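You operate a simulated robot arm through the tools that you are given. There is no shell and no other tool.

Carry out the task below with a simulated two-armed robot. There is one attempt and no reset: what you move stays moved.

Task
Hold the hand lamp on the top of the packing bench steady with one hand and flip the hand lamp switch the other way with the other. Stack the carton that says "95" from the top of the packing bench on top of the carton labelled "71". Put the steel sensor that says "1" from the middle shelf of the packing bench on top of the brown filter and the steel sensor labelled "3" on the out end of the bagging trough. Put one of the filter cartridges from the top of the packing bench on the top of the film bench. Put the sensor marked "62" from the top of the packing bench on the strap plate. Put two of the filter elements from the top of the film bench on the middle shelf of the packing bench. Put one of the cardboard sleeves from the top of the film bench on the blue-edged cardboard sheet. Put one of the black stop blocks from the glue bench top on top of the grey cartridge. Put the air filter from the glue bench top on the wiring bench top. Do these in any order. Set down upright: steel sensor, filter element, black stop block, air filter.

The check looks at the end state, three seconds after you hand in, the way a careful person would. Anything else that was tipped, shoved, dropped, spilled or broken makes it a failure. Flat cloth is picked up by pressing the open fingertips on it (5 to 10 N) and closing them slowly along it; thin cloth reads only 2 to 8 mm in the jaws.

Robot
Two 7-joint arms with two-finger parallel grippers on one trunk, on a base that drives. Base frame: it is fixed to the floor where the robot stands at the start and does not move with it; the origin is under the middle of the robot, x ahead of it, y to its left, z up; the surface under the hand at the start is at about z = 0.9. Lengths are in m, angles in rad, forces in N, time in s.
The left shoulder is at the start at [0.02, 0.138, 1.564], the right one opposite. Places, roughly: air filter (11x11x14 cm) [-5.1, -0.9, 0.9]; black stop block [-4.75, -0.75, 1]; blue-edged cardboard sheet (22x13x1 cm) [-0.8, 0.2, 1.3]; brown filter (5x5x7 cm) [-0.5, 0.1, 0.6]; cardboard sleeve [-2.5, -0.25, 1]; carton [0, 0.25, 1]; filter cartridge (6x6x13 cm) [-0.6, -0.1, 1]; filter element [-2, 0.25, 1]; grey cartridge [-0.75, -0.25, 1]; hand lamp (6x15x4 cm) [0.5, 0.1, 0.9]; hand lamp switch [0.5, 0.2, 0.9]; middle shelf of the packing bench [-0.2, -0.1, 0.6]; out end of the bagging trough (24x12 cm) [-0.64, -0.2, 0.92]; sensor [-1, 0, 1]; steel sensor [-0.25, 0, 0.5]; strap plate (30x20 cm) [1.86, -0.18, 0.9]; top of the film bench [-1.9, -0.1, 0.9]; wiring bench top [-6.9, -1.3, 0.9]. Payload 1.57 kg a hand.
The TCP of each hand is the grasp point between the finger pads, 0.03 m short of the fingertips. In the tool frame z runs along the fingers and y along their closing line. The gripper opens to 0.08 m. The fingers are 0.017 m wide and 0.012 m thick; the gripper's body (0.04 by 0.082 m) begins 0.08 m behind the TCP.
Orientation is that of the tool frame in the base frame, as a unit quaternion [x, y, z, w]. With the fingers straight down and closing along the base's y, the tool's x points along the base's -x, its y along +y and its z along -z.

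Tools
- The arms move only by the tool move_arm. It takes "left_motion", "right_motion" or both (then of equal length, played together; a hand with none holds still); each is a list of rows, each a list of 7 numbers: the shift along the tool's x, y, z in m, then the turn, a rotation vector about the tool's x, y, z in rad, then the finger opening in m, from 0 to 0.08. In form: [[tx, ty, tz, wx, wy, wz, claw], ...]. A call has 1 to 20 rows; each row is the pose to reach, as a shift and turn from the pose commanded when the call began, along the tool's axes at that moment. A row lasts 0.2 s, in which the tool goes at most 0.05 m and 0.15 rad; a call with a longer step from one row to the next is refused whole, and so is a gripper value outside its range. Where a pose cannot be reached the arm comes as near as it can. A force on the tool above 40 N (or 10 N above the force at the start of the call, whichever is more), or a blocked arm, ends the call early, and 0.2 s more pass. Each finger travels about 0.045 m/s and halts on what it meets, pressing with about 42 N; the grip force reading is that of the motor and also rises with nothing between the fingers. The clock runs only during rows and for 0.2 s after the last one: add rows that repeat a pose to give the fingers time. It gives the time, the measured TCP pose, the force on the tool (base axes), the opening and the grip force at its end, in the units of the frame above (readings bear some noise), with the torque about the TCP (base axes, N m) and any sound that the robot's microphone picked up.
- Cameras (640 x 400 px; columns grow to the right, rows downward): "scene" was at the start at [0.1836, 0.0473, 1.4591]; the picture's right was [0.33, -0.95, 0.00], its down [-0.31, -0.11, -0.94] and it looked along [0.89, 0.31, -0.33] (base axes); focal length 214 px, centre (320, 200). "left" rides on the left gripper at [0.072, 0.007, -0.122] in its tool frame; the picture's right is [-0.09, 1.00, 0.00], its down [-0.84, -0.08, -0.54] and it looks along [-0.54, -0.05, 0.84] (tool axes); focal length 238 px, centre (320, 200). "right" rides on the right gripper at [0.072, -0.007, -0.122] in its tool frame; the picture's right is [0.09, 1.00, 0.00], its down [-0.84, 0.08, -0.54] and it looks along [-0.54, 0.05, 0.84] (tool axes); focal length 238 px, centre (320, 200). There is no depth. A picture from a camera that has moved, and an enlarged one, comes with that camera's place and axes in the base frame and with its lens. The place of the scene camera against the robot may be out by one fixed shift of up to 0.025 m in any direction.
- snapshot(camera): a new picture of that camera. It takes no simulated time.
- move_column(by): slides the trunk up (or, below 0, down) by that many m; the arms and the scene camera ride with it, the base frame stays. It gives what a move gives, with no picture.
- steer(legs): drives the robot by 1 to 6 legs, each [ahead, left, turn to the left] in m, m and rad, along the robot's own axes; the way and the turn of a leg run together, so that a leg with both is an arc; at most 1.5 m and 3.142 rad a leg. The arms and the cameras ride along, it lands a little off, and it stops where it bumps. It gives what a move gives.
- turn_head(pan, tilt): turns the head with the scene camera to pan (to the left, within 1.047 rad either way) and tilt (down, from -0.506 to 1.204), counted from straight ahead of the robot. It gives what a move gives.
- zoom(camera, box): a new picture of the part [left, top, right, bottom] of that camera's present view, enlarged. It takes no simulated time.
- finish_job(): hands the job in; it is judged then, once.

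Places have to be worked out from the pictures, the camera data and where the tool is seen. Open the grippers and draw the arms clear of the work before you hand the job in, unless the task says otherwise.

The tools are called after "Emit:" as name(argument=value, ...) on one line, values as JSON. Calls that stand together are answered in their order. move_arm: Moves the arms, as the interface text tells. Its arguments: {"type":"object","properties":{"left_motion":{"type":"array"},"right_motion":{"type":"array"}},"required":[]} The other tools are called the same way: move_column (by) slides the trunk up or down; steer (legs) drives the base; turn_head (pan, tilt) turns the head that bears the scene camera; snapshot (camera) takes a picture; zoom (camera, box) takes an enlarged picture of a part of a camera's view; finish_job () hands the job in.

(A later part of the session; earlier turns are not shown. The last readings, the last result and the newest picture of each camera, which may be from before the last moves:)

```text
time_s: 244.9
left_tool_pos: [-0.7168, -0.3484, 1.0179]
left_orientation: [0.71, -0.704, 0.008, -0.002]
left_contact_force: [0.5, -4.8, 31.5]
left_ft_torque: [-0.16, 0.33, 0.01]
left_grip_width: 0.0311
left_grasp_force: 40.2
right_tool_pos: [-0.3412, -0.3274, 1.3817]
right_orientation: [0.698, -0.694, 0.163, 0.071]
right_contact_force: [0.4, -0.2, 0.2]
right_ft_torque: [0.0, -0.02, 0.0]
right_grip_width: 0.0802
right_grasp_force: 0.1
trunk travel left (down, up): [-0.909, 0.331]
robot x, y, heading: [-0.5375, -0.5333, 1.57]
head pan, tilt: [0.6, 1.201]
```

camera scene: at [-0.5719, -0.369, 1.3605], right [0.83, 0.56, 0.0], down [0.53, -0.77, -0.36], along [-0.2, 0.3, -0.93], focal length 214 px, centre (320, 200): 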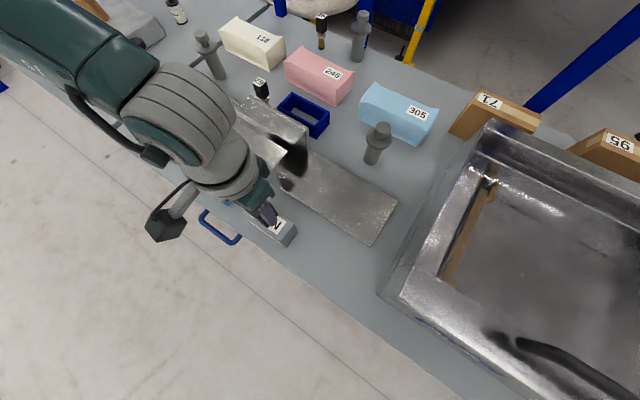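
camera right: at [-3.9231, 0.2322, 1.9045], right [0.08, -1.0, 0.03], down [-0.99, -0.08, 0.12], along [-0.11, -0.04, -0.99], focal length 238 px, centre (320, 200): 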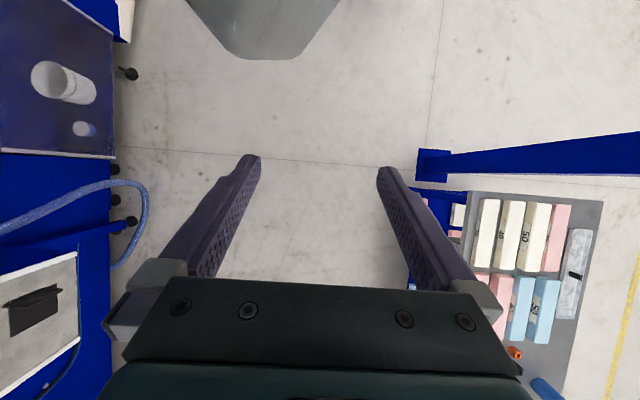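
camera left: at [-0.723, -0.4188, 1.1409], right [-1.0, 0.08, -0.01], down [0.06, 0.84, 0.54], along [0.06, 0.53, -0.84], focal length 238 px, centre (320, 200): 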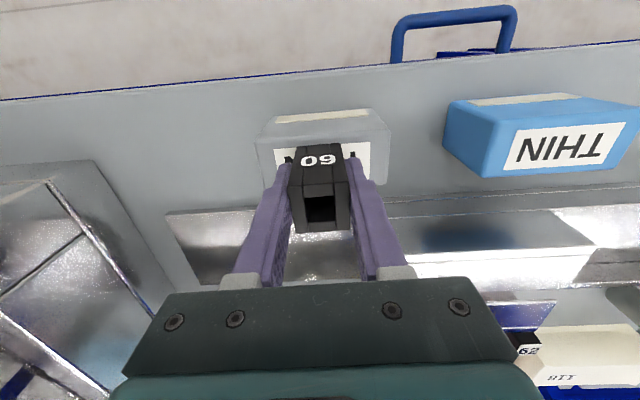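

Contact. I relieve the pressure a millimetre, open to 4.6 cm and lift.

Emit:
move_arm(left_motion=[[0, 0, -0.0012, 0, 0, 0, 0.025], [0, 0, -0.0012, 0, 0, 0, 0.032], [0, 0, -0.0012, 0, 0, 0, 0.04], [0, 0, -0.0012, 0, 0, 0, 0.05], [0, 0, -0.0012, 0, 0, 0, 0.05]])

Emit:
move_arm(left_motion=[[0, 0, -0.02, 0, 0, 0, 0.05], [0, 0, -0.06, 0, 0, 0, 0.05], [0, 0, -0.1, 0, 0, 0, 0.05]])

Emit:
snapshot(camera="left")

Emit:
snapshot(camera="scene")

```text
time_s: 246.1
left_tool_pos: [-0.7166, -0.35, 1.0187]
left_orientation: [0.71, -0.704, 0.007, -0.001]
left_contact_force: [-0.1, 0.5, 0.3]
left_ft_torque: [-0.01, -0.05, 0.0]
left_grip_width: 0.05
left_grasp_force: 0.1
right_tool_pos: [-0.3405, -0.3283, 1.3821]
right_orientation: [0.698, -0.694, 0.164, 0.069]
right_contact_force: [0.4, 0.0, 0.2]
right_ft_torque: [0.0, 0.03, 0.0]
right_grip_width: 0.08
right_grasp_force: 0.0
trunk travel left (down, up): [-0.909, 0.331]
robot x, y, heading: [-0.5355, -0.5272, 1.567]
head pan, tilt: [0.6, 1.201]
```

```text
time_s: 246.9
left_tool_pos: [-0.7167, -0.3469, 1.1178]
left_orientation: [0.71, -0.704, 0.008, -0.002]
left_contact_force: [0.1, -0.9, 0.2]
left_ft_torque: [0.01, -0.02, -0.02]
left_grip_width: 0.0502
left_grasp_force: 0.0
right_tool_pos: [-0.3397, -0.3279, 1.3829]
right_orientation: [0.698, -0.694, 0.164, 0.069]
right_contact_force: [0.7, 0.9, 0.2]
right_ft_torque: [0.02, 0.0, 0.01]
right_grip_width: 0.0801
right_grasp_force: 0.0
trunk travel left (down, up): [-0.909, 0.331]
robot x, y, heading: [-0.5339, -0.5302, 1.573]
head pan, tilt: [0.6, 1.201]
```

```text
taken
camera left: at [-0.7243, -0.417, 1.2402], right [-1.0, 0.08, -0.01], down [0.06, 0.84, 0.54], along [0.06, 0.53, -0.84], focal length 238 px, centre (320, 200)
```

left: 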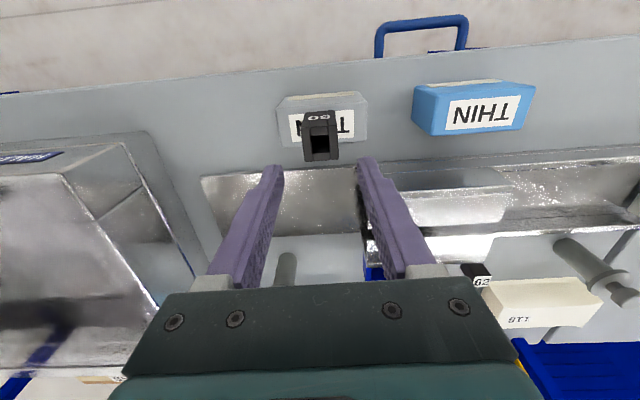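

```text
taken
camera scene: at [-0.5719, -0.369, 1.3605], right [0.83, 0.56, 0.0], down [0.53, -0.77, -0.36], along [-0.2, 0.3, -0.93], focal length 214 px, centre (320, 200)
```

scene: 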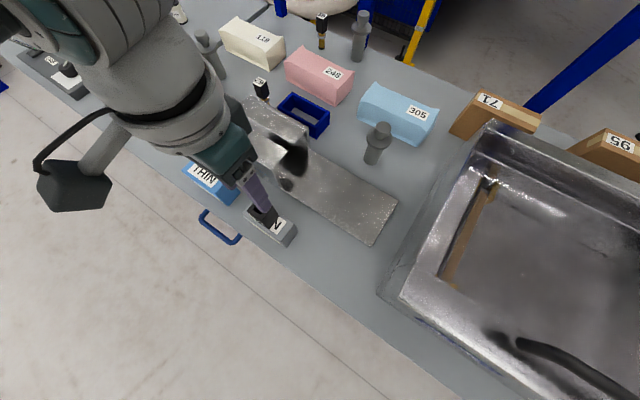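

Stop block stands on the grey cartridge. Next the filter cartridge (grey bottle shape) at about (−1.15,−0.07), close to the film bench. I move over toward it.

Emit:
move_column(by=0.15)

Emit:
steer(legs=[[0, 0.43, 0], [0.15, 0, 0]])

Emit:
snapshot(camera="left")

Emit:
turn_head(pan=0.0, tilt=0.9)

Emit:
snapshot(camera="scene")

```text
time_s: 248.6
left_tool_pos: [-0.7167, -0.3465, 1.2673]
left_orientation: [0.711, -0.704, 0.008, -0.002]
left_contact_force: [0.5, 0.5, 0.3]
left_ft_torque: [-0.02, 0.01, 0.01]
left_grip_width: 0.0502
left_grasp_force: 0.1
right_tool_pos: [-0.3403, -0.3278, 1.5321]
right_orientation: [0.698, -0.694, 0.163, 0.071]
right_contact_force: [-0.4, -0.1, -0.2]
right_ft_torque: [-0.02, 0.02, -0.02]
right_grip_width: 0.08
right_grasp_force: 0.0
trunk travel left (down, up): [-1.059, 0.181]
robot x, y, heading: [-0.5365, -0.5358, 1.571]
head pan, tilt: [0.6, 1.201]
```

```text
time_s: 252.2
left_tool_pos: [-1.1442, -0.1951, 1.267]
left_orientation: [0.708, -0.706, 0.008, -0.002]
left_contact_force: [-0.1, -0.2, -0.6]
left_ft_torque: [-0.03, 0.01, -0.01]
left_grip_width: 0.05
left_grasp_force: 0.0
right_tool_pos: [-0.7674, -0.1786, 1.533]
right_orientation: [0.696, -0.696, 0.164, 0.07]
right_contact_force: [0.1, 0.1, -0.4]
right_ft_torque: [0.03, 0.03, -0.03]
right_grip_width: 0.0801
right_grasp_force: 0.1
trunk travel left (down, up): [-1.059, 0.181]
robot x, y, heading: [-0.9646, -0.385, 1.558]
head pan, tilt: [0.6, 1.201]
```

```text
taken
camera left: at [-1.153, -0.2652, 1.3898], right [-1.0, 0.09, -0.01], down [0.07, 0.84, 0.54], along [0.06, 0.53, -0.84], focal length 238 px, centre (320, 200)
```

left: 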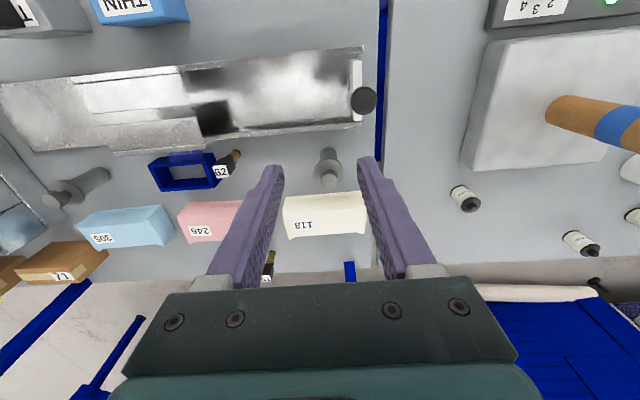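

```text
time_s: 253.2
left_tool_pos: [-1.1454, -0.1958, 1.2664]
left_orientation: [0.708, -0.707, 0.008, -0.002]
left_contact_force: [0.6, 0.1, 0.0]
left_ft_torque: [-0.01, 0.06, 0.02]
left_grip_width: 0.0499
left_grasp_force: 0.2
right_tool_pos: [-0.7689, -0.1789, 1.5323]
right_orientation: [-0.695, 0.696, -0.164, -0.07]
right_contact_force: [-0.5, 0.6, 1.2]
right_ft_torque: [0.0, 0.0, -0.01]
right_grip_width: 0.08
right_grasp_force: 0.0
trunk travel left (down, up): [-1.059, 0.181]
robot x, y, heading: [-0.9654, -0.3823, 1.558]
head pan, tilt: [0.0, 0.901]
```

```text
taken
camera scene: at [-0.9686, -0.1895, 1.5303], right [1.0, -0.01, 0.0], down [-0.01, -0.78, -0.62], along [0.0, 0.62, -0.78], focal length 214 px, centre (320, 200)
```

scene: 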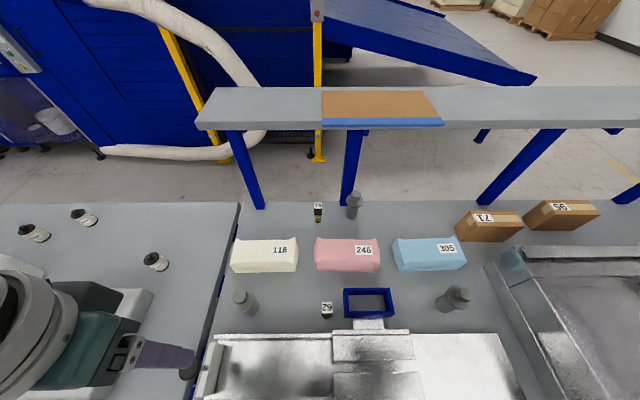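

The cartridge is seen between the fingers; zoom to find its shape.

Emit:
zoom(camera="left", box=[280, 120, 380, 220])

Emit:
zoom(camera="scene", box=[200, 180, 500, 340])

```text
4.00 times, centred on (330, 170) of left
camera zoom: at [-1.153, -0.2652, 1.3898], right [-1.0, 0.09, -0.01], down [0.07, 0.84, 0.54], along [0.06, 0.53, -0.84], focal length 953 px, centre (280, 320)
```

zoom: 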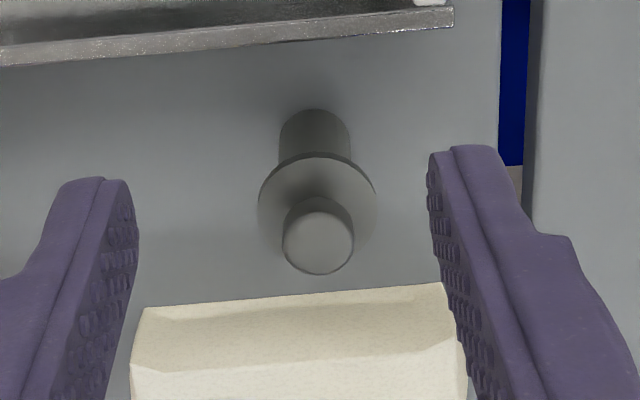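

```text
2.13 times, centred on (350, 260) of scene
camera zoom: at [-0.9686, -0.1895, 1.5303], right [1.0, -0.01, 0.0], down [-0.01, -0.78, -0.62], along [0.0, 0.62, -0.78], focal length 458 px, centre (256, 72)
```

zoom: 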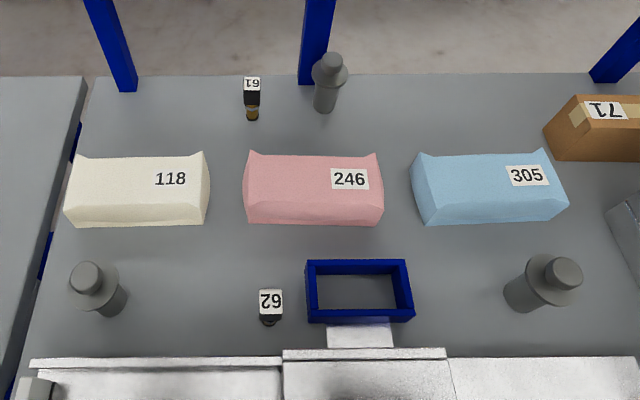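

The knob on top (⌀≈3 cm, center ≈(−1.148,−0.079), top ≈1.03, flange ≈1.0) is a good grip. I drive forward 11.7 cm and lower.

Emit:
steer(legs=[[0.117, 0.004, 0.012]])

Emit:
move_column(by=-0.15)

Emit:
snapshot(camera="left")

```text
time_s: 254.4
left_tool_pos: [-1.1506, -0.0785, 1.2681]
left_orientation: [0.711, -0.703, 0.007, -0.002]
left_contact_force: [0.0, -0.4, 0.4]
left_ft_torque: [0.0, 0.02, -0.01]
left_grip_width: 0.0502
left_grasp_force: 0.0
right_tool_pos: [-0.7739, -0.0581, 1.5314]
right_orientation: [0.699, -0.693, 0.164, 0.069]
right_contact_force: [0.1, 0.1, 0.0]
right_ft_torque: [0.0, 0.03, -0.01]
right_grip_width: 0.08
right_grasp_force: 0.1
trunk travel left (down, up): [-1.059, 0.181]
robot x, y, heading: [-0.9727, -0.2641, 1.571]
head pan, tilt: [0.0, 0.901]
```

```text
time_s: 256.2
left_tool_pos: [-1.1516, -0.0788, 1.1168]
left_orientation: [0.712, -0.702, 0.008, -0.002]
left_contact_force: [0.0, 0.3, 0.8]
left_ft_torque: [0.01, 0.01, 0.01]
left_grip_width: 0.0499
left_grasp_force: 0.1
right_tool_pos: [-0.7742, -0.0586, 1.3807]
right_orientation: [0.699, -0.693, 0.164, 0.069]
right_contact_force: [-0.6, -0.4, -0.4]
right_ft_torque: [0.01, 0.03, 0.01]
right_grip_width: 0.08
right_grasp_force: 0.0
trunk travel left (down, up): [-0.909, 0.331]
robot x, y, heading: [-0.9692, -0.2669, 1.57]
head pan, tilt: [0.0, 0.901]
```

```text
taken
camera left: at [-1.1578, -0.1488, 1.2398], right [-1.0, 0.08, -0.01], down [0.06, 0.84, 0.54], along [0.05, 0.53, -0.84], focal length 238 px, centre (320, 200)
```

left: 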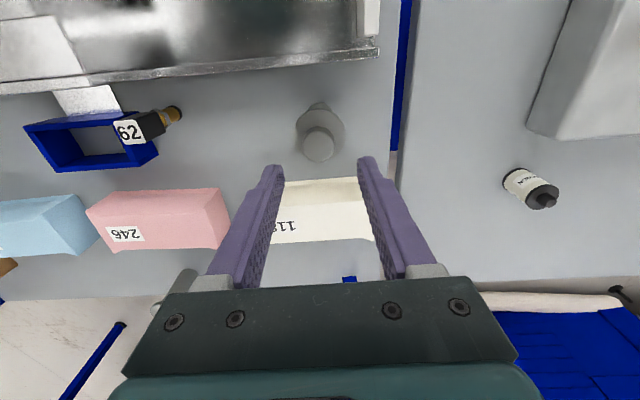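

Slight correction (5 mm) and descend to TCP 1.037, then grip the knob.

Emit:
move_arm(left_motion=[[-0.003, -0.001, 0.04, 0, 0, 0, 0.05], [-0.005, -0.002, 0.07, 0, 0, 0, 0.05], [-0.005, -0.002, 0.08, 0, 0, 0, 0.05]])

Emit:
snapshot(camera="left")

```text
time_s: 257.0
left_tool_pos: [-1.148, -0.0762, 1.0363]
left_orientation: [0.711, -0.704, 0.008, -0.003]
left_contact_force: [0.2, 0.4, -0.5]
left_ft_torque: [-0.01, 0.02, -0.02]
left_grip_width: 0.05
left_grasp_force: 0.0
right_tool_pos: [-0.7737, -0.0589, 1.3824]
right_orientation: [0.699, -0.692, 0.165, 0.068]
right_contact_force: [0.2, 0.0, 0.3]
right_ft_torque: [-0.03, 0.01, 0.01]
right_grip_width: 0.0799
right_grasp_force: 0.0
trunk travel left (down, up): [-0.909, 0.331]
robot x, y, heading: [-0.9683, -0.2586, 1.574]
head pan, tilt: [0.0, 0.901]
```

```text
taken
camera left: at [-1.1556, -0.1459, 1.1586], right [-1.0, 0.08, -0.01], down [0.06, 0.84, 0.54], along [0.06, 0.53, -0.84], focal length 238 px, centre (320, 200)
```

left: 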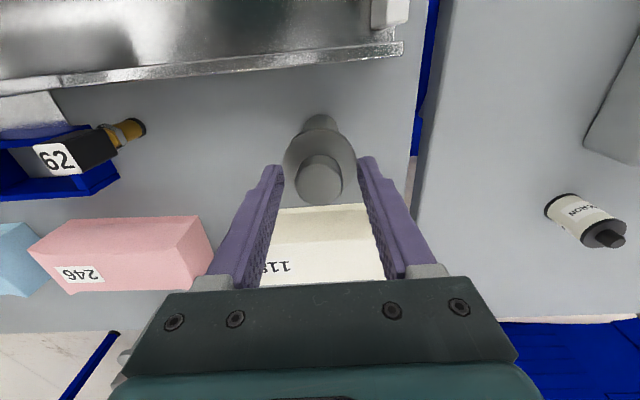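

Knob spans ≈0.987–1.02; I go 1.4 cm lower and close.

Emit:
move_arm(left_motion=[[0, 0, 0.007, 0, 0, 0, 0.05], [-0.001, 0, 0.014, 0, 0, 0, 0.05], [-0.001, 0, 0.014, 0, 0, 0, 0.03], [-0.001, 0, 0.014, 0, 0, 0, 0.01], [-0.001, 0, 0.014, 0, 0, 0, 0.01], [-0.001, 0, 0.014, 0, 0, 0, 0.01], [-0.001, 0, 0.014, 0, 0, 0, 0.01]])

Emit:
move_column(by=0.05)

Emit:
snapshot(camera="left")

```text
time_s: 258.6
left_tool_pos: [-1.1468, -0.075, 1.0224]
left_orientation: [0.712, -0.702, 0.008, -0.001]
left_contact_force: [0.7, 0.3, 0.0]
left_ft_torque: [-0.01, -0.02, -0.01]
left_grip_width: 0.0306
left_grasp_force: 39.8
right_tool_pos: [-0.7733, -0.0581, 1.3832]
right_orientation: [0.699, -0.692, 0.164, 0.069]
right_contact_force: [-0.4, 0.3, 1.0]
right_ft_torque: [0.02, 0.03, 0.02]
right_grip_width: 0.08
right_grasp_force: 0.1
trunk travel left (down, up): [-0.909, 0.331]
robot x, y, heading: [-0.9709, -0.2617, 1.574]
head pan, tilt: [0.0, 0.901]
```

```text
time_s: 259.5
left_tool_pos: [-1.1471, -0.0762, 1.0725]
left_orientation: [0.712, -0.703, 0.008, -0.002]
left_contact_force: [0.2, 0.6, -1.4]
left_ft_torque: [-0.01, 0.0, 0.0]
left_grip_width: 0.0304
left_grasp_force: 39.6
right_tool_pos: [-0.7732, -0.0585, 1.432]
right_orientation: [0.699, -0.693, 0.164, 0.069]
right_contact_force: [0.3, -0.9, -0.8]
right_ft_torque: [0.01, 0.02, 0.0]
right_grip_width: 0.0799
right_grasp_force: 0.1
trunk travel left (down, up): [-0.959, 0.281]
robot x, y, heading: [-0.9701, -0.2622, 1.571]
head pan, tilt: [0.0, 0.901]
```

```text
taken
camera left: at [-1.1549, -0.1447, 1.1954], right [-1.0, 0.08, -0.01], down [0.06, 0.84, 0.53], along [0.05, 0.53, -0.84], focal length 238 px, centre (320, 200)
```

left: 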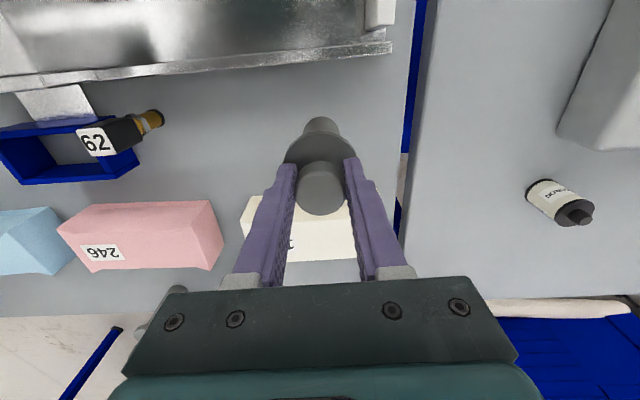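

The filter cartridge is held (⌀3 cm knob). I raise and carry it to the empty near corner of the film bench, target ≈(−1.36,−0.01).

Emit:
move_column(by=0.2)

Emit:
steer(legs=[[0.066, 0.213, 0]])

Emit:
snapshot(camera="left")

Emit:
snapshot(camera="scene")

```text
time_s: 261.7
left_tool_pos: [-1.1487, -0.0759, 1.2724]
left_orientation: [0.712, -0.703, 0.008, 0.0]
left_contact_force: [0.6, -0.4, -2.0]
left_ft_torque: [0.0, 0.01, 0.01]
left_grip_width: 0.0305
left_grasp_force: 39.8
right_tool_pos: [-0.7731, -0.0595, 1.6328]
right_orientation: [0.699, -0.693, 0.164, 0.07]
right_contact_force: [0.0, -0.2, 0.3]
right_ft_torque: [0.01, 0.02, 0.0]
right_grip_width: 0.08
right_grasp_force: 0.2
trunk travel left (down, up): [-1.159, 0.081]
robot x, y, heading: [-0.9654, -0.2581, 1.578]
head pan, tilt: [0.0, 0.901]
```

```text
time_s: 263.4
left_tool_pos: [-1.3608, -0.01, 1.2718]
left_orientation: [0.712, -0.702, 0.008, -0.001]
left_contact_force: [0.1, -0.4, -1.9]
left_ft_torque: [0.04, 0.0, -0.02]
left_grip_width: 0.0306
left_grasp_force: 40.2
right_tool_pos: [-0.9862, 0.006, 1.6319]
right_orientation: [0.7, -0.692, 0.165, 0.07]
right_contact_force: [0.0, 0.3, 0.2]
right_ft_torque: [0.01, -0.02, 0.01]
right_grip_width: 0.08
right_grasp_force: 0.2
trunk travel left (down, up): [-1.159, 0.081]
robot x, y, heading: [-1.1836, -0.2004, 1.575]
head pan, tilt: [0.0, 0.901]
```

```text
taken
camera left: at [-1.3673, -0.0797, 1.3953], right [-1.0, 0.08, -0.01], down [0.06, 0.84, 0.53], along [0.05, 0.53, -0.84], focal length 238 px, centre (320, 200)
```

left: 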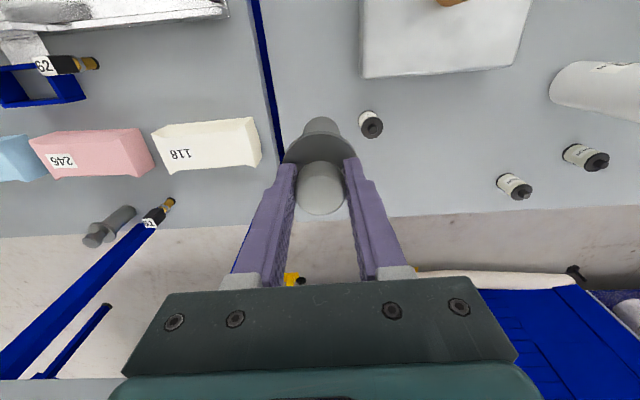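

```text
taken
camera scene: at [-1.1865, -0.0056, 1.6303], right [1.0, 0.0, 0.0], down [0.0, -0.78, -0.62], along [0.0, 0.62, -0.78], focal length 214 px, centre (320, 200)
```

scene: 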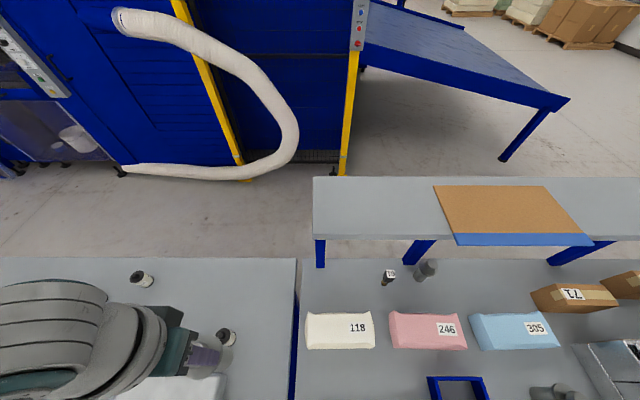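

Clear spot. I lower with the trunk and creep to contact.

Emit:
move_column(by=-0.24)

Emit:
move_arm(left_motion=[[0, 0, 0.004, 0, 0, 0, 0.0], [0, 0, 0.008, 0, 0, 0, 0.0], [0, 0, 0.0095, 0, 0, 0, 0.0]])

```text
time_s: 265.9
left_tool_pos: [-1.3598, -0.01, 1.0317]
left_orientation: [0.712, -0.702, 0.008, 0.0]
left_contact_force: [0.3, -0.6, -1.7]
left_ft_torque: [0.0, -0.01, 0.04]
left_grip_width: 0.0307
left_grasp_force: 39.3
right_tool_pos: [-0.9866, 0.0076, 1.3927]
right_orientation: [0.7, -0.692, 0.164, 0.07]
right_contact_force: [-0.1, -0.1, 0.5]
right_ft_torque: [0.0, 0.04, 0.0]
right_grip_width: 0.0799
right_grasp_force: 0.1
trunk travel left (down, up): [-0.919, 0.321]
robot x, y, heading: [-1.1827, -0.2011, 1.579]
head pan, tilt: [0.0, 0.901]
```

```text
time_s: 266.7
left_tool_pos: [-1.3611, -0.0089, 1.0232]
left_orientation: [0.712, -0.702, 0.008, 0.0]
left_contact_force: [-0.5, 1.0, -0.8]
left_ft_torque: [-0.03, 0.0, 0.0]
left_grip_width: 0.0308
left_grasp_force: 39.6
right_tool_pos: [-0.987, 0.006, 1.3932]
right_orientation: [0.7, -0.691, 0.165, 0.069]
right_contact_force: [-0.1, 0.2, -0.7]
right_ft_torque: [0.01, 0.0, 0.0]
right_grip_width: 0.0802
right_grasp_force: 0.1
trunk travel left (down, up): [-0.919, 0.321]
robot x, y, heading: [-1.1839, -0.199, 1.583]
head pan, tilt: [0.0, 0.901]
```

One or two more millimetres until I read contact.

Emit:
move_arm(left_motion=[[0, 0, 0.0012, 0, 0, 0, 0.0], [0, 0, 0.002, 0, 0, 0, 0.0]])

```text
time_s: 267.3
left_tool_pos: [-1.3608, -0.0096, 1.0214]
left_orientation: [0.712, -0.702, 0.008, -0.001]
left_contact_force: [-0.7, -3.2, 26.1]
left_ft_torque: [-0.35, -0.1, 0.05]
left_grip_width: 0.0307
left_grasp_force: 39.9
right_tool_pos: [-0.9859, 0.0064, 1.393]
right_orientation: [0.7, -0.692, 0.163, 0.07]
right_contact_force: [-0.3, -0.6, 0.9]
right_ft_torque: [0.0, -0.01, 0.0]
right_grip_width: 0.0798
right_grasp_force: 0.1
trunk travel left (down, up): [-0.919, 0.321]
robot x, y, heading: [-1.1803, -0.2005, 1.578]
head pan, tilt: [0.0, 0.901]
```

Contact. Relieve, open and lift.

Emit:
move_arm(left_motion=[[0, 0, -0.001, 0, 0, 0, 0.025], [0, 0, -0.001, 0, 0, 0, 0.035], [0, 0, -0.001, 0, 0, 0, 0.05], [0, 0, -0.001, 0, 0, 0, 0.06], [0, 0, -0.001, 0, 0, 0, 0.06], [0, 0, -0.03, 0, 0, 0, 0.06], [0, 0, -0.07, 0, 0, 0, 0.06], [0, 0, -0.11, 0, 0, 0, 0.06]])

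Emit:
move_column(by=0.15)

Emit:
snapshot(camera="left")

```text
time_s: 269.1
left_tool_pos: [-1.3612, -0.0083, 1.1316]
left_orientation: [0.712, -0.702, 0.008, -0.001]
left_contact_force: [1.3, -0.4, -0.2]
left_ft_torque: [-0.01, 0.02, -0.03]
left_grip_width: 0.0601
left_grasp_force: 0.2
right_tool_pos: [-0.9869, 0.0074, 1.3911]
right_orientation: [0.701, -0.691, 0.164, 0.069]
right_contact_force: [0.1, 0.2, -0.1]
right_ft_torque: [-0.01, 0.01, -0.01]
right_grip_width: 0.0801
right_grasp_force: 0.1
trunk travel left (down, up): [-0.919, 0.321]
robot x, y, heading: [-1.1799, -0.1982, 1.576]
head pan, tilt: [0.0, 0.901]
```

```text
time_s: 270.8
left_tool_pos: [-1.3613, -0.0081, 1.2815]
left_orientation: [0.712, -0.702, 0.008, 0.0]
left_contact_force: [0.1, -0.1, 0.3]
left_ft_torque: [-0.01, -0.01, 0.0]
left_grip_width: 0.0601
left_grasp_force: 0.1
right_tool_pos: [-0.987, 0.007, 1.5415]
right_orientation: [0.7, -0.691, 0.165, 0.069]
right_contact_force: [0.6, 1.4, 0.0]
right_ft_torque: [-0.02, 0.01, 0.03]
right_grip_width: 0.0799
right_grasp_force: 0.0
trunk travel left (down, up): [-1.069, 0.171]
robot x, y, heading: [-1.1831, -0.1973, 1.579]
head pan, tilt: [0.0, 0.901]
```

```text
taken
camera left: at [-1.3683, -0.0788, 1.4038], right [-1.0, 0.08, -0.01], down [0.06, 0.84, 0.53], along [0.05, 0.53, -0.84], focal length 238 px, centre (320, 200)
```

left: 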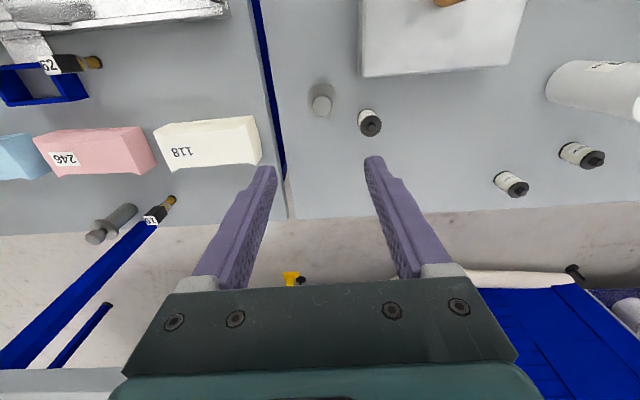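

Filter cartridge placed. Next: a cardboard sleeve at the far end of the film bench (≈(−2.45,−0.29)). I go around on the −y side.

Emit:
steer(legs=[[-0.55, 0, 0], [0, 1.09, 0], [0.13, 0, 0]])

Emit:
snapshot(camera="left")

Emit:
snapshot(camera="scene")

```text
time_s: 280.0
left_tool_pos: [-2.4489, -0.4517, 1.2814]
left_orientation: [0.72, -0.694, 0.008, -0.001]
left_contact_force: [-0.5, 0.3, -0.2]
left_ft_torque: [-0.04, -0.03, -0.01]
left_grip_width: 0.0599
left_grasp_force: 0.0
right_tool_pos: [-2.0749, -0.4289, 1.5416]
right_orientation: [0.708, -0.684, 0.164, 0.068]
right_contact_force: [-0.5, -0.6, 0.1]
right_ft_torque: [0.0, -0.01, 0.01]
right_grip_width: 0.0798
right_grasp_force: 0.1
trunk travel left (down, up): [-1.069, 0.171]
robot x, y, heading: [-2.2637, -0.6357, 1.6]
head pan, tilt: [0.0, 0.901]
```

```text
taken
camera left: at [-2.4549, -0.5215, 1.4038], right [-1.0, 0.06, -0.01], down [0.04, 0.84, 0.53], along [0.04, 0.53, -0.84], focal length 238 px, centre (320, 200)
```

left: 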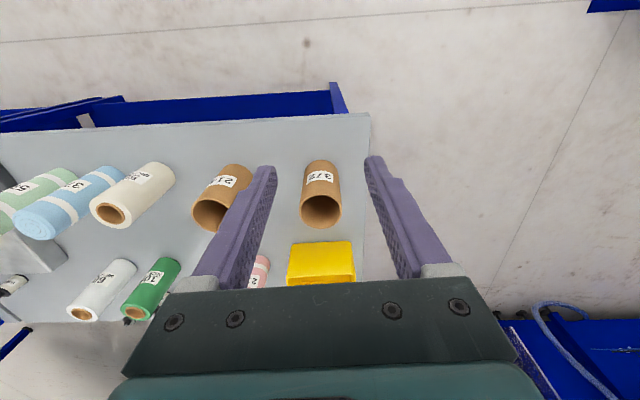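

```text
taken
camera scene: at [-2.2744, -0.4444, 1.5403], right [1.0, 0.03, 0.0], down [0.02, -0.78, -0.62], along [-0.02, 0.62, -0.78], focal length 214 px, centre (320, 200)
```

scene: 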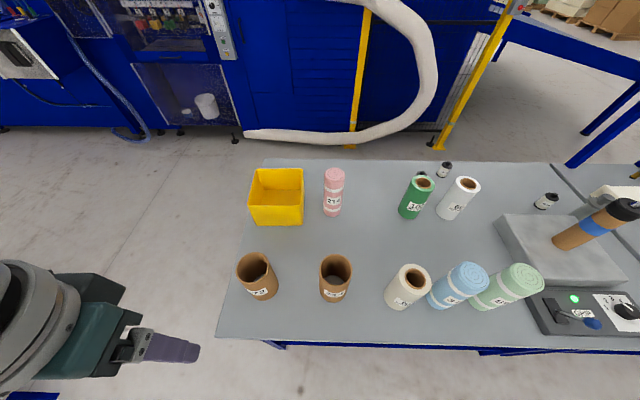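

The end sleeve ("372") is ≈7.6 cm wide, 14 cm tall, center ≈(−2.438,−0.272): too wide for outside grip, so I'll pinch its +x wall. I drive over it.

Emit:
steer(legs=[[0, 0, -0.03], [0.172, -0.041, 0]])

Emit:
move_arm(left_motion=[[0, 0, 0, 0, 0, 0, 0.045], [0, 0, 0, 0, 0, 0, 0.032], [0, 0, 0, 0, 0, 0, 0.032]])

Emit:
snapshot(camera="left")

```text
time_s: 281.9
left_tool_pos: [-2.4004, -0.2734, 1.2812]
left_orientation: [0.708, -0.706, 0.008, -0.001]
left_contact_force: [0.0, -0.8, -0.6]
left_ft_torque: [0.03, 0.01, 0.0]
left_grip_width: 0.06
left_grasp_force: 0.0
right_tool_pos: [-2.027, -0.2608, 1.542]
right_orientation: [-0.695, 0.696, -0.165, -0.071]
right_contact_force: [0.1, -0.1, 1.2]
right_ft_torque: [0.01, -0.01, 0.0]
right_grip_width: 0.08
right_grasp_force: 0.0
trunk travel left (down, up): [-1.069, 0.171]
robot x, y, heading: [-2.2247, -0.4637, 1.563]
head pan, tilt: [0.0, 0.901]
```

```text
time_s: 282.7
left_tool_pos: [-2.4015, -0.2733, 1.2817]
left_orientation: [0.708, -0.707, 0.008, 0.0]
left_contact_force: [0.1, 0.0, -0.2]
left_ft_torque: [0.0, 0.0, 0.0]
left_grip_width: 0.0321
left_grasp_force: 0.1
right_tool_pos: [-2.0258, -0.2621, 1.5413]
right_orientation: [-0.695, 0.696, -0.163, -0.072]
right_contact_force: [0.6, -0.3, 0.5]
right_ft_torque: [0.03, 0.01, 0.02]
right_grip_width: 0.08
right_grasp_force: 0.1
trunk travel left (down, up): [-1.069, 0.171]
robot x, y, heading: [-2.2203, -0.4634, 1.563]
head pan, tilt: [0.0, 0.901]
```

```text
taken
camera left: at [-2.409, -0.3425, 1.4037], right [-1.0, 0.09, -0.01], down [0.07, 0.84, 0.53], along [0.06, 0.53, -0.84], focal length 238 px, centre (320, 200)
```

left: 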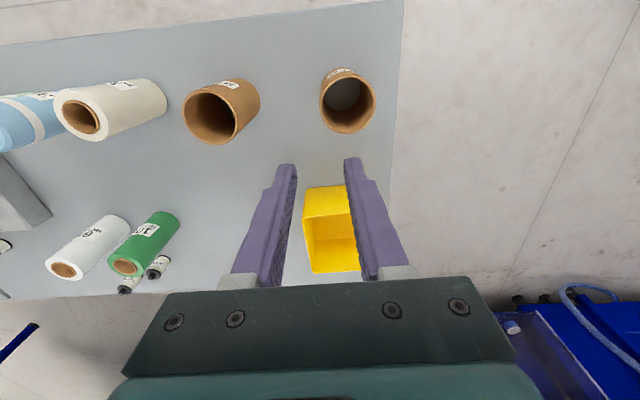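

I zoom to measure the rim exactly.

Emit:
zoom(camera="left", box=[300, 55, 400, 145])

```text
4.44 times, centred on (350, 100) of left
camera zoom: at [-2.409, -0.3425, 1.4037], right [-1.0, 0.09, -0.01], down [0.07, 0.84, 0.53], along [0.06, 0.53, -0.84], focal length 1059 px, centre (187, 644)
```

zoom: 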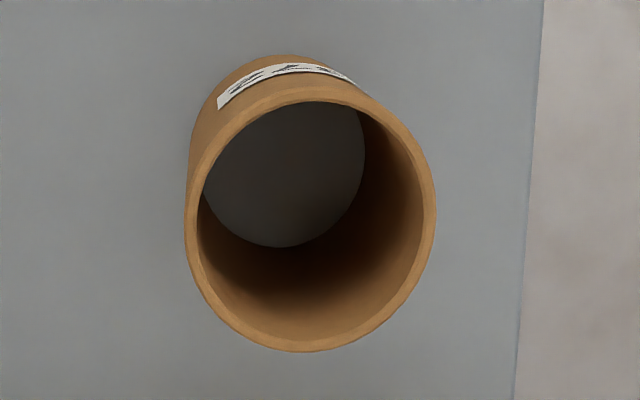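

Rim: center (−2.438,−0.273), outer ⌀8.2 cm, wall 5 mm, top z≈1.043. TCP is right over the +x wall. I lower.

Emit:
move_column(by=-0.19)

Emit:
snapshot(camera="left")

```text
time_s: 284.8
left_tool_pos: [-2.4009, -0.2724, 1.0918]
left_orientation: [0.708, -0.706, 0.008, -0.001]
left_contact_force: [-0.2, -0.8, -0.7]
left_ft_torque: [-0.03, -0.03, 0.02]
left_grip_width: 0.0321
left_grasp_force: 0.1
right_tool_pos: [-2.0262, -0.2615, 1.3519]
right_orientation: [-0.696, 0.696, -0.165, -0.071]
right_contact_force: [1.1, -0.5, -0.3]
right_ft_torque: [0.0, 0.01, 0.0]
right_grip_width: 0.0797
right_grasp_force: 0.1
trunk travel left (down, up): [-0.879, 0.361]
robot x, y, heading: [-2.224, -0.4651, 1.562]
head pan, tilt: [0.0, 0.901]
```

```text
taken
camera left: at [-2.409, -0.3425, 1.2138], right [-1.0, 0.09, -0.01], down [0.07, 0.84, 0.53], along [0.06, 0.53, -0.84], focal length 238 px, centre (320, 200)
```

left: 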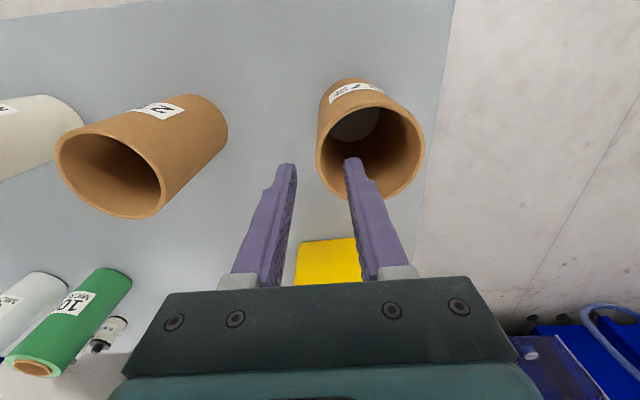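

Fingers straddle the wall. Descend 5.5 cm, close, lift slightly.

Emit:
move_arm(left_motion=[[0, -0.001, 0.03, 0, 0, 0, 0.032], [0, -0.001, 0.055, 0, 0, 0, 0.032], [0, -0.001, 0.055, 0, 0, 0, 0.015], [0, -0.001, 0.055, 0, 0, 0, 0.0], [0, -0.001, 0.055, 0, 0, 0, 0.0], [0, -0.001, 0.055, 0, 0, 0, 0.0], [0, -0.001, 0.04, 0, 0, 0, 0.0], [0, -0.001, 0.02, 0, 0, 0, 0.0]])

Emit:
snapshot(camera="left")

```text
time_s: 286.6
left_tool_pos: [-2.3997, -0.2741, 1.0718]
left_orientation: [0.708, -0.707, 0.008, -0.001]
left_contact_force: [0.5, 0.8, -2.0]
left_ft_torque: [-0.02, -0.03, -0.01]
left_grip_width: 0.0041
left_grasp_force: 24.8
right_tool_pos: [-2.0253, -0.2615, 1.3508]
right_orientation: [-0.695, 0.696, -0.164, -0.071]
right_contact_force: [0.4, -0.3, -0.6]
right_ft_torque: [-0.03, 0.02, 0.03]
right_grip_width: 0.08
right_grasp_force: 0.1
trunk travel left (down, up): [-0.879, 0.361]
robot x, y, heading: [-2.2239, -0.4607, 1.562]
head pan, tilt: [0.0, 0.901]
```

```text
taken
camera left: at [-2.4076, -0.3438, 1.1938], right [-1.0, 0.09, -0.01], down [0.07, 0.84, 0.53], along [0.06, 0.53, -0.85], focal length 238 px, centre (320, 200)
```

left: 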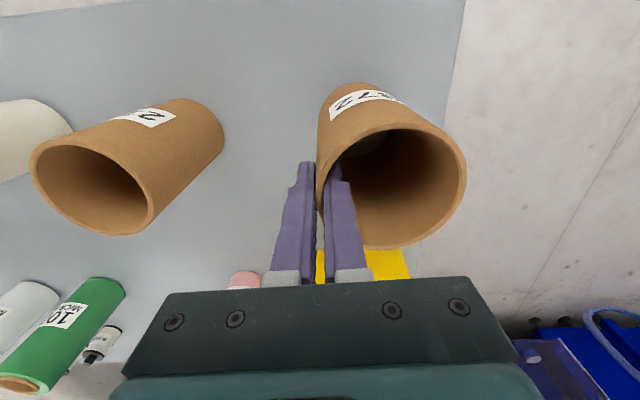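

Sleeve held by its wall. I raise, back off, drive along to the packing bench opposite the sheet (center ≈(−0.87,0.18) on the upper shelf).

Emit:
move_column(by=0.35)

Emit:
steer(legs=[[-0.3, 0, 0], [0, -1.0, 0], [0, -0.57, 0]])

Emit:
move_arm(left_motion=[[0, 0.01, -0.03, 0, 0, 0, 0.0], [0, 0.02, -0.06, 0, 0, 0, 0.0], [0, 0.02, -0.08, 0, 0, 0, 0.0], [0, 0.02, -0.1, 0, 0, 0, 0.0]])

Emit:
snapshot(camera="left")

Emit:
snapshot(camera="scene")

```text
time_s: 290.0
left_tool_pos: [-2.4006, -0.2739, 1.4208]
left_orientation: [0.708, -0.706, 0.009, -0.001]
left_contact_force: [-0.1, -0.2, -0.7]
left_ft_torque: [0.02, -0.06, -0.03]
left_grip_width: 0.004
left_grasp_force: 24.4
right_tool_pos: [-2.0261, -0.2603, 1.7027]
right_orientation: [-0.696, 0.696, -0.164, -0.071]
right_contact_force: [-0.2, -0.2, -0.3]
right_ft_torque: [0.02, -0.02, -0.01]
right_grip_width: 0.08
right_grasp_force: 0.0
trunk travel left (down, up): [-1.229, 0.011]
robot x, y, heading: [-2.2239, -0.465, 1.557]
head pan, tilt: [0.0, 0.901]
```

```text
time_s: 299.7
left_tool_pos: [-0.8231, -0.5685, 1.4215]
left_orientation: [0.715, -0.699, 0.008, -0.001]
left_contact_force: [0.7, -0.6, -1.3]
left_ft_torque: [-0.06, -0.03, 0.02]
left_grip_width: 0.0039
left_grasp_force: 24.3
right_tool_pos: [-0.451, -0.5469, 1.7013]
right_orientation: [0.703, -0.688, 0.165, 0.069]
right_contact_force: [0.4, 0.3, 0.4]
right_ft_torque: [0.0, -0.02, -0.02]
right_grip_width: 0.0803
right_grasp_force: 0.3
trunk travel left (down, up): [-1.229, 0.011]
robot x, y, heading: [-0.6436, -0.7554, 1.588]
head pan, tilt: [0.0, 0.901]
```

```text
time_s: 300.7
left_tool_pos: [-0.8449, -0.5676, 1.5193]
left_orientation: [0.714, -0.7, 0.008, 0.0]
left_contact_force: [0.7, 0.4, -1.3]
left_ft_torque: [-0.02, -0.01, -0.02]
left_grip_width: 0.0038
left_grasp_force: 24.5
right_tool_pos: [-0.4503, -0.5473, 1.7015]
right_orientation: [0.702, -0.689, 0.165, 0.069]
right_contact_force: [-0.3, 0.0, 0.6]
right_ft_torque: [0.01, 0.02, -0.03]
right_grip_width: 0.0798
right_grasp_force: 0.0
trunk travel left (down, up): [-1.229, 0.011]
robot x, y, heading: [-0.6404, -0.755, 1.581]
head pan, tilt: [0.0, 0.901]
```

```text
taken
camera left: at [-0.8515, -0.6378, 1.6419], right [-1.0, 0.07, -0.01], down [0.05, 0.84, 0.53], along [0.05, 0.53, -0.85], focal length 238 px, centre (320, 200)
```

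left: 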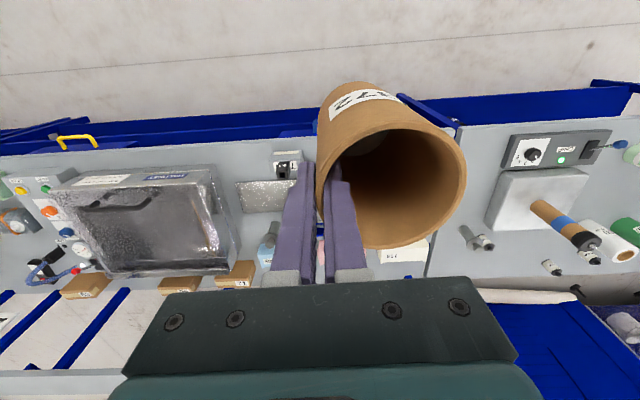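

```text
taken
camera scene: at [-0.6502, -0.5621, 1.7003], right [1.0, 0.01, 0.0], down [0.01, -0.78, -0.62], along [-0.01, 0.62, -0.78], focal length 214 px, centre (320, 200)
```

scene: 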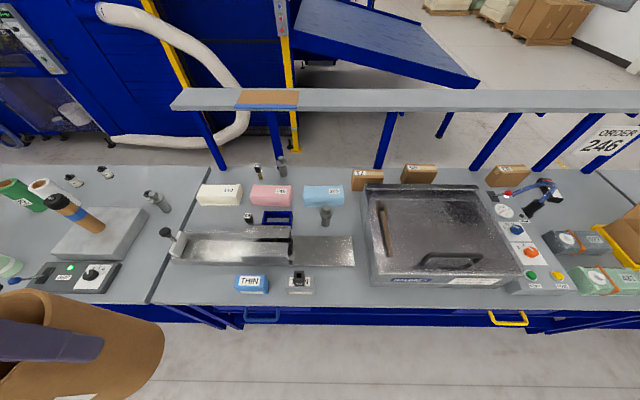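

Sleeve bottom at ≈1.38. I drive forward in two steps toward the shelf.

Emit:
steer(legs=[[0.6, -0.018, 0]])

Emit:
snapshot(camera="left")

Emit:
turn_head(pan=0.8, tilt=0.9)

Emit:
snapshot(camera="scene")

```text
time_s: 304.1
left_tool_pos: [-0.8397, 0.0173, 1.5187]
left_orientation: [0.718, -0.696, 0.009, 0.0]
left_contact_force: [0.2, -0.3, -0.2]
left_ft_torque: [-0.02, -0.05, 0.01]
left_grip_width: 0.0039
left_grasp_force: 24.5
right_tool_pos: [-0.4446, 0.0416, 1.7019]
right_orientation: [0.706, -0.685, 0.166, 0.068]
right_contact_force: [-1.1, 0.4, 0.6]
right_ft_torque: [-0.03, -0.02, 0.01]
right_grip_width: 0.0801
right_grasp_force: 0.0
trunk travel left (down, up): [-1.229, 0.011]
robot x, y, heading: [-0.6348, -0.1661, 1.589]
head pan, tilt: [0.0, 0.901]
```

```text
taken
camera left: at [-0.8452, -0.0526, 1.6416], right [-1.0, 0.06, -0.01], down [0.04, 0.84, 0.53], along [0.04, 0.53, -0.85], focal length 238 px, centre (320, 200)
```

left: 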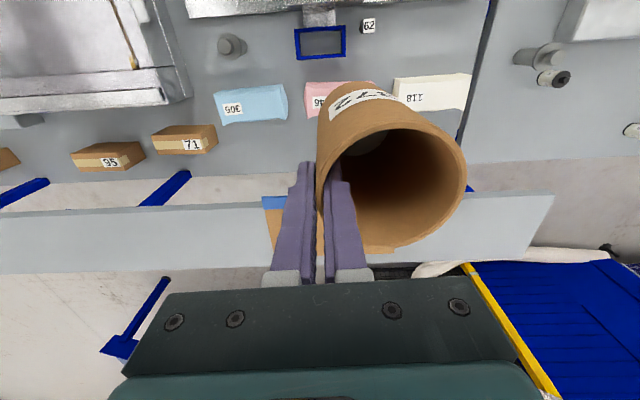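

```text
time_s: 305.2
left_tool_pos: [-0.8406, 0.018, 1.5185]
left_orientation: [0.719, -0.695, 0.008, -0.002]
left_contact_force: [-0.9, -0.3, -1.4]
left_ft_torque: [0.01, -0.06, -0.01]
left_grip_width: 0.0038
left_grasp_force: 24.7
right_tool_pos: [-0.4458, 0.0403, 1.7011]
right_orientation: [0.706, -0.685, 0.166, 0.068]
right_contact_force: [0.0, -0.5, 0.2]
right_ft_torque: [0.0, 0.0, 0.0]
right_grip_width: 0.08
right_grasp_force: 0.0
trunk travel left (down, up): [-1.229, 0.011]
robot x, y, heading: [-0.6372, -0.1689, 1.597]
head pan, tilt: [0.799, 0.901]
```

```text
taken
camera scene: at [-0.6982, 0.001, 1.7003], right [0.68, 0.73, 0.0], down [0.57, -0.53, -0.62], along [-0.45, 0.42, -0.78], focal length 214 px, centre (320, 200)
```

scene: 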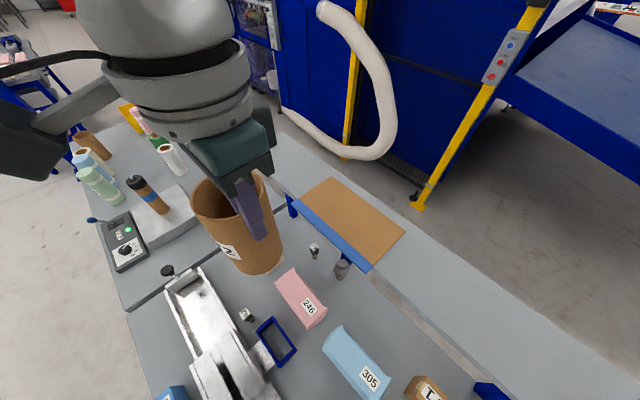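

From the hand camera the sheet spans x≈−0.96…−0.735, y≈0.143…0.264 (z≈1.31). Sleeve center target (−0.848,0.20). I drive the rest.

Emit:
steer(legs=[[0.182, -0.036, -0.02]])

Emit:
snapshot(camera="left")

Emit:
snapshot(camera="scene")

```text
time_s: 306.8
left_tool_pos: [-0.8031, 0.2063, 1.519]
left_orientation: [0.712, -0.702, 0.008, 0.0]
left_contact_force: [0.4, 0.3, -0.8]
left_ft_torque: [-0.02, -0.03, -0.01]
left_grip_width: 0.0037
left_grasp_force: 24.3
right_tool_pos: [-0.4092, 0.2228, 1.7016]
right_orientation: [0.7, -0.691, 0.165, 0.069]
right_contact_force: [0.2, 0.7, -0.5]
right_ft_torque: [0.01, -0.01, 0.01]
right_grip_width: 0.0802
right_grasp_force: 0.1
trunk travel left (down, up): [-1.229, 0.011]
robot x, y, heading: [-0.5999, 0.0136, 1.579]
head pan, tilt: [0.799, 0.901]
```

```text
taken
camera left: at [-0.8103, 0.1365, 1.6416], right [-1.0, 0.08, -0.01], down [0.06, 0.84, 0.53], along [0.05, 0.53, -0.85], focal length 238 px, centre (320, 200)
```

left: 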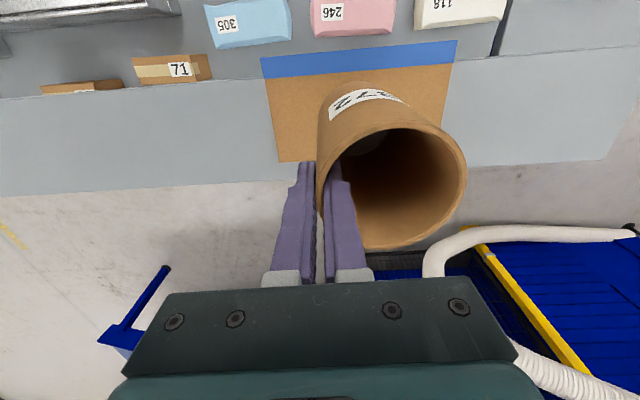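

```text
taken
camera scene: at [-0.6627, 0.1874, 1.7003], right [0.69, 0.72, 0.0], down [0.56, -0.54, -0.62], along [-0.45, 0.43, -0.78], focal length 214 px, centre (320, 200)
```

scene: 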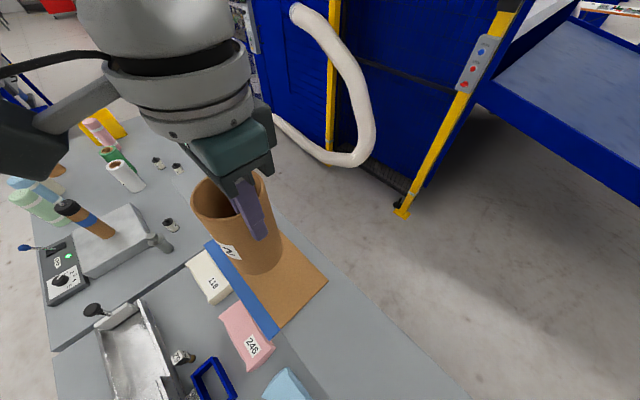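

Sleeve is centered over the sheet. Lower with the trunk and creep until contact.

Emit:
move_column(by=-0.055)

Emit:
move_arm(left_motion=[[0, 0, 0.004, 0, 0, 0, 0.0], [0, 0, 0.008, 0, 0, 0, 0.0], [0, 0, 0.011, 0, 0, 0, 0.0]])

Emit:
snapshot(camera="left")

```text
time_s: 307.7
left_tool_pos: [-0.8035, 0.2059, 1.4641]
left_orientation: [0.713, -0.702, 0.008, -0.001]
left_contact_force: [-0.3, -0.2, -1.7]
left_ft_torque: [0.0, -0.02, 0.01]
left_grip_width: 0.004
left_grasp_force: 24.4
right_tool_pos: [-0.4087, 0.2233, 1.6459]
right_orientation: [0.7, -0.691, 0.164, 0.07]
right_contact_force: [-1.0, -0.3, 0.2]
right_ft_torque: [0.04, -0.01, 0.01]
right_grip_width: 0.0799
right_grasp_force: 0.0
trunk travel left (down, up): [-1.174, 0.066]
robot x, y, heading: [-0.6032, 0.0205, 1.577]
head pan, tilt: [0.799, 0.901]
```

```text
time_s: 308.5
left_tool_pos: [-0.8031, 0.2071, 1.4543]
left_orientation: [0.713, -0.701, 0.007, -0.003]
left_contact_force: [3.2, 1.1, 20.1]
left_ft_torque: [0.06, 0.89, -0.08]
left_grip_width: 0.0042
left_grasp_force: 24.5
right_tool_pos: [-0.4085, 0.2238, 1.6478]
right_orientation: [0.7, -0.691, 0.164, 0.068]
right_contact_force: [0.3, 0.8, 0.5]
right_ft_torque: [-0.01, 0.03, -0.01]
right_grip_width: 0.08
right_grasp_force: 0.0
trunk travel left (down, up): [-1.174, 0.066]
robot x, y, heading: [-0.6006, 0.0157, 1.578]
head pan, tilt: [0.799, 0.901]
```

```text
taken
camera left: at [-0.8101, 0.1371, 1.5761], right [-1.0, 0.08, -0.01], down [0.06, 0.84, 0.54], along [0.05, 0.54, -0.84], focal length 238 px, centre (320, 200)
```

left: 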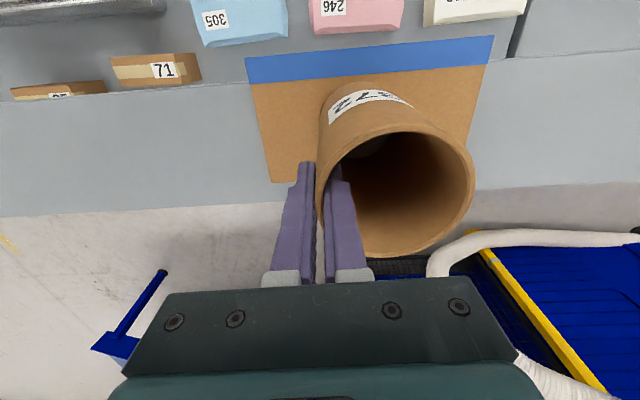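

Contact. Relieve 2 mm, open to 3 cm, raise out.

Emit:
move_arm(left_motion=[[0, 0, -0.002, 0, 0, 0, 0.0], [0, 0, -0.002, 0, 0, 0, 0.01], [0, 0, -0.002, 0, 0, 0, 0.02], [0, 0, -0.002, 0, 0, 0, 0.028], [0, 0, -0.002, 0, 0, 0, 0.028], [0, 0, -0.03, 0, 0, 0, 0.028], [0, 0, -0.07, 0, 0, 0, 0.028], [0, 0, -0.08, 0, 0, 0, 0.028]])

Emit:
snapshot(camera="left")

```text
time_s: 310.3
left_tool_pos: [-0.8048, 0.2196, 1.5317]
left_orientation: [0.713, -0.701, 0.009, 0.0]
left_contact_force: [-0.4, -0.7, -0.1]
left_ft_torque: [-0.03, 0.01, -0.01]
left_grip_width: 0.028
left_grasp_force: 0.0
left hand out of reach, approached as far as the arm can: row 7, 8
right_tool_pos: [-0.4094, 0.2236, 1.6466]
right_orientation: [0.7, -0.691, 0.164, 0.069]
right_contact_force: [0.0, -0.4, 0.3]
right_ft_torque: [0.02, 0.02, 0.01]
right_grip_width: 0.0802
right_grasp_force: 0.0
trunk travel left (down, up): [-1.174, 0.066]
robot x, y, heading: [-0.6053, 0.019, 1.572]
head pan, tilt: [0.799, 0.901]
```

```text
taken
camera left: at [-0.8123, 0.1495, 1.6537], right [-1.0, 0.08, -0.01], down [0.06, 0.84, 0.53], along [0.05, 0.53, -0.85], focal length 238 px, centre (320, 200)
```

left: 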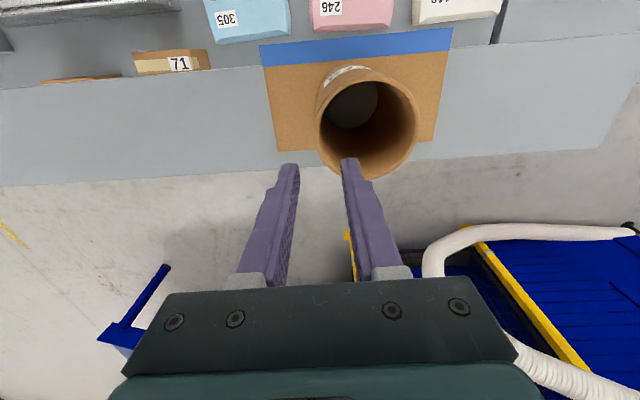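

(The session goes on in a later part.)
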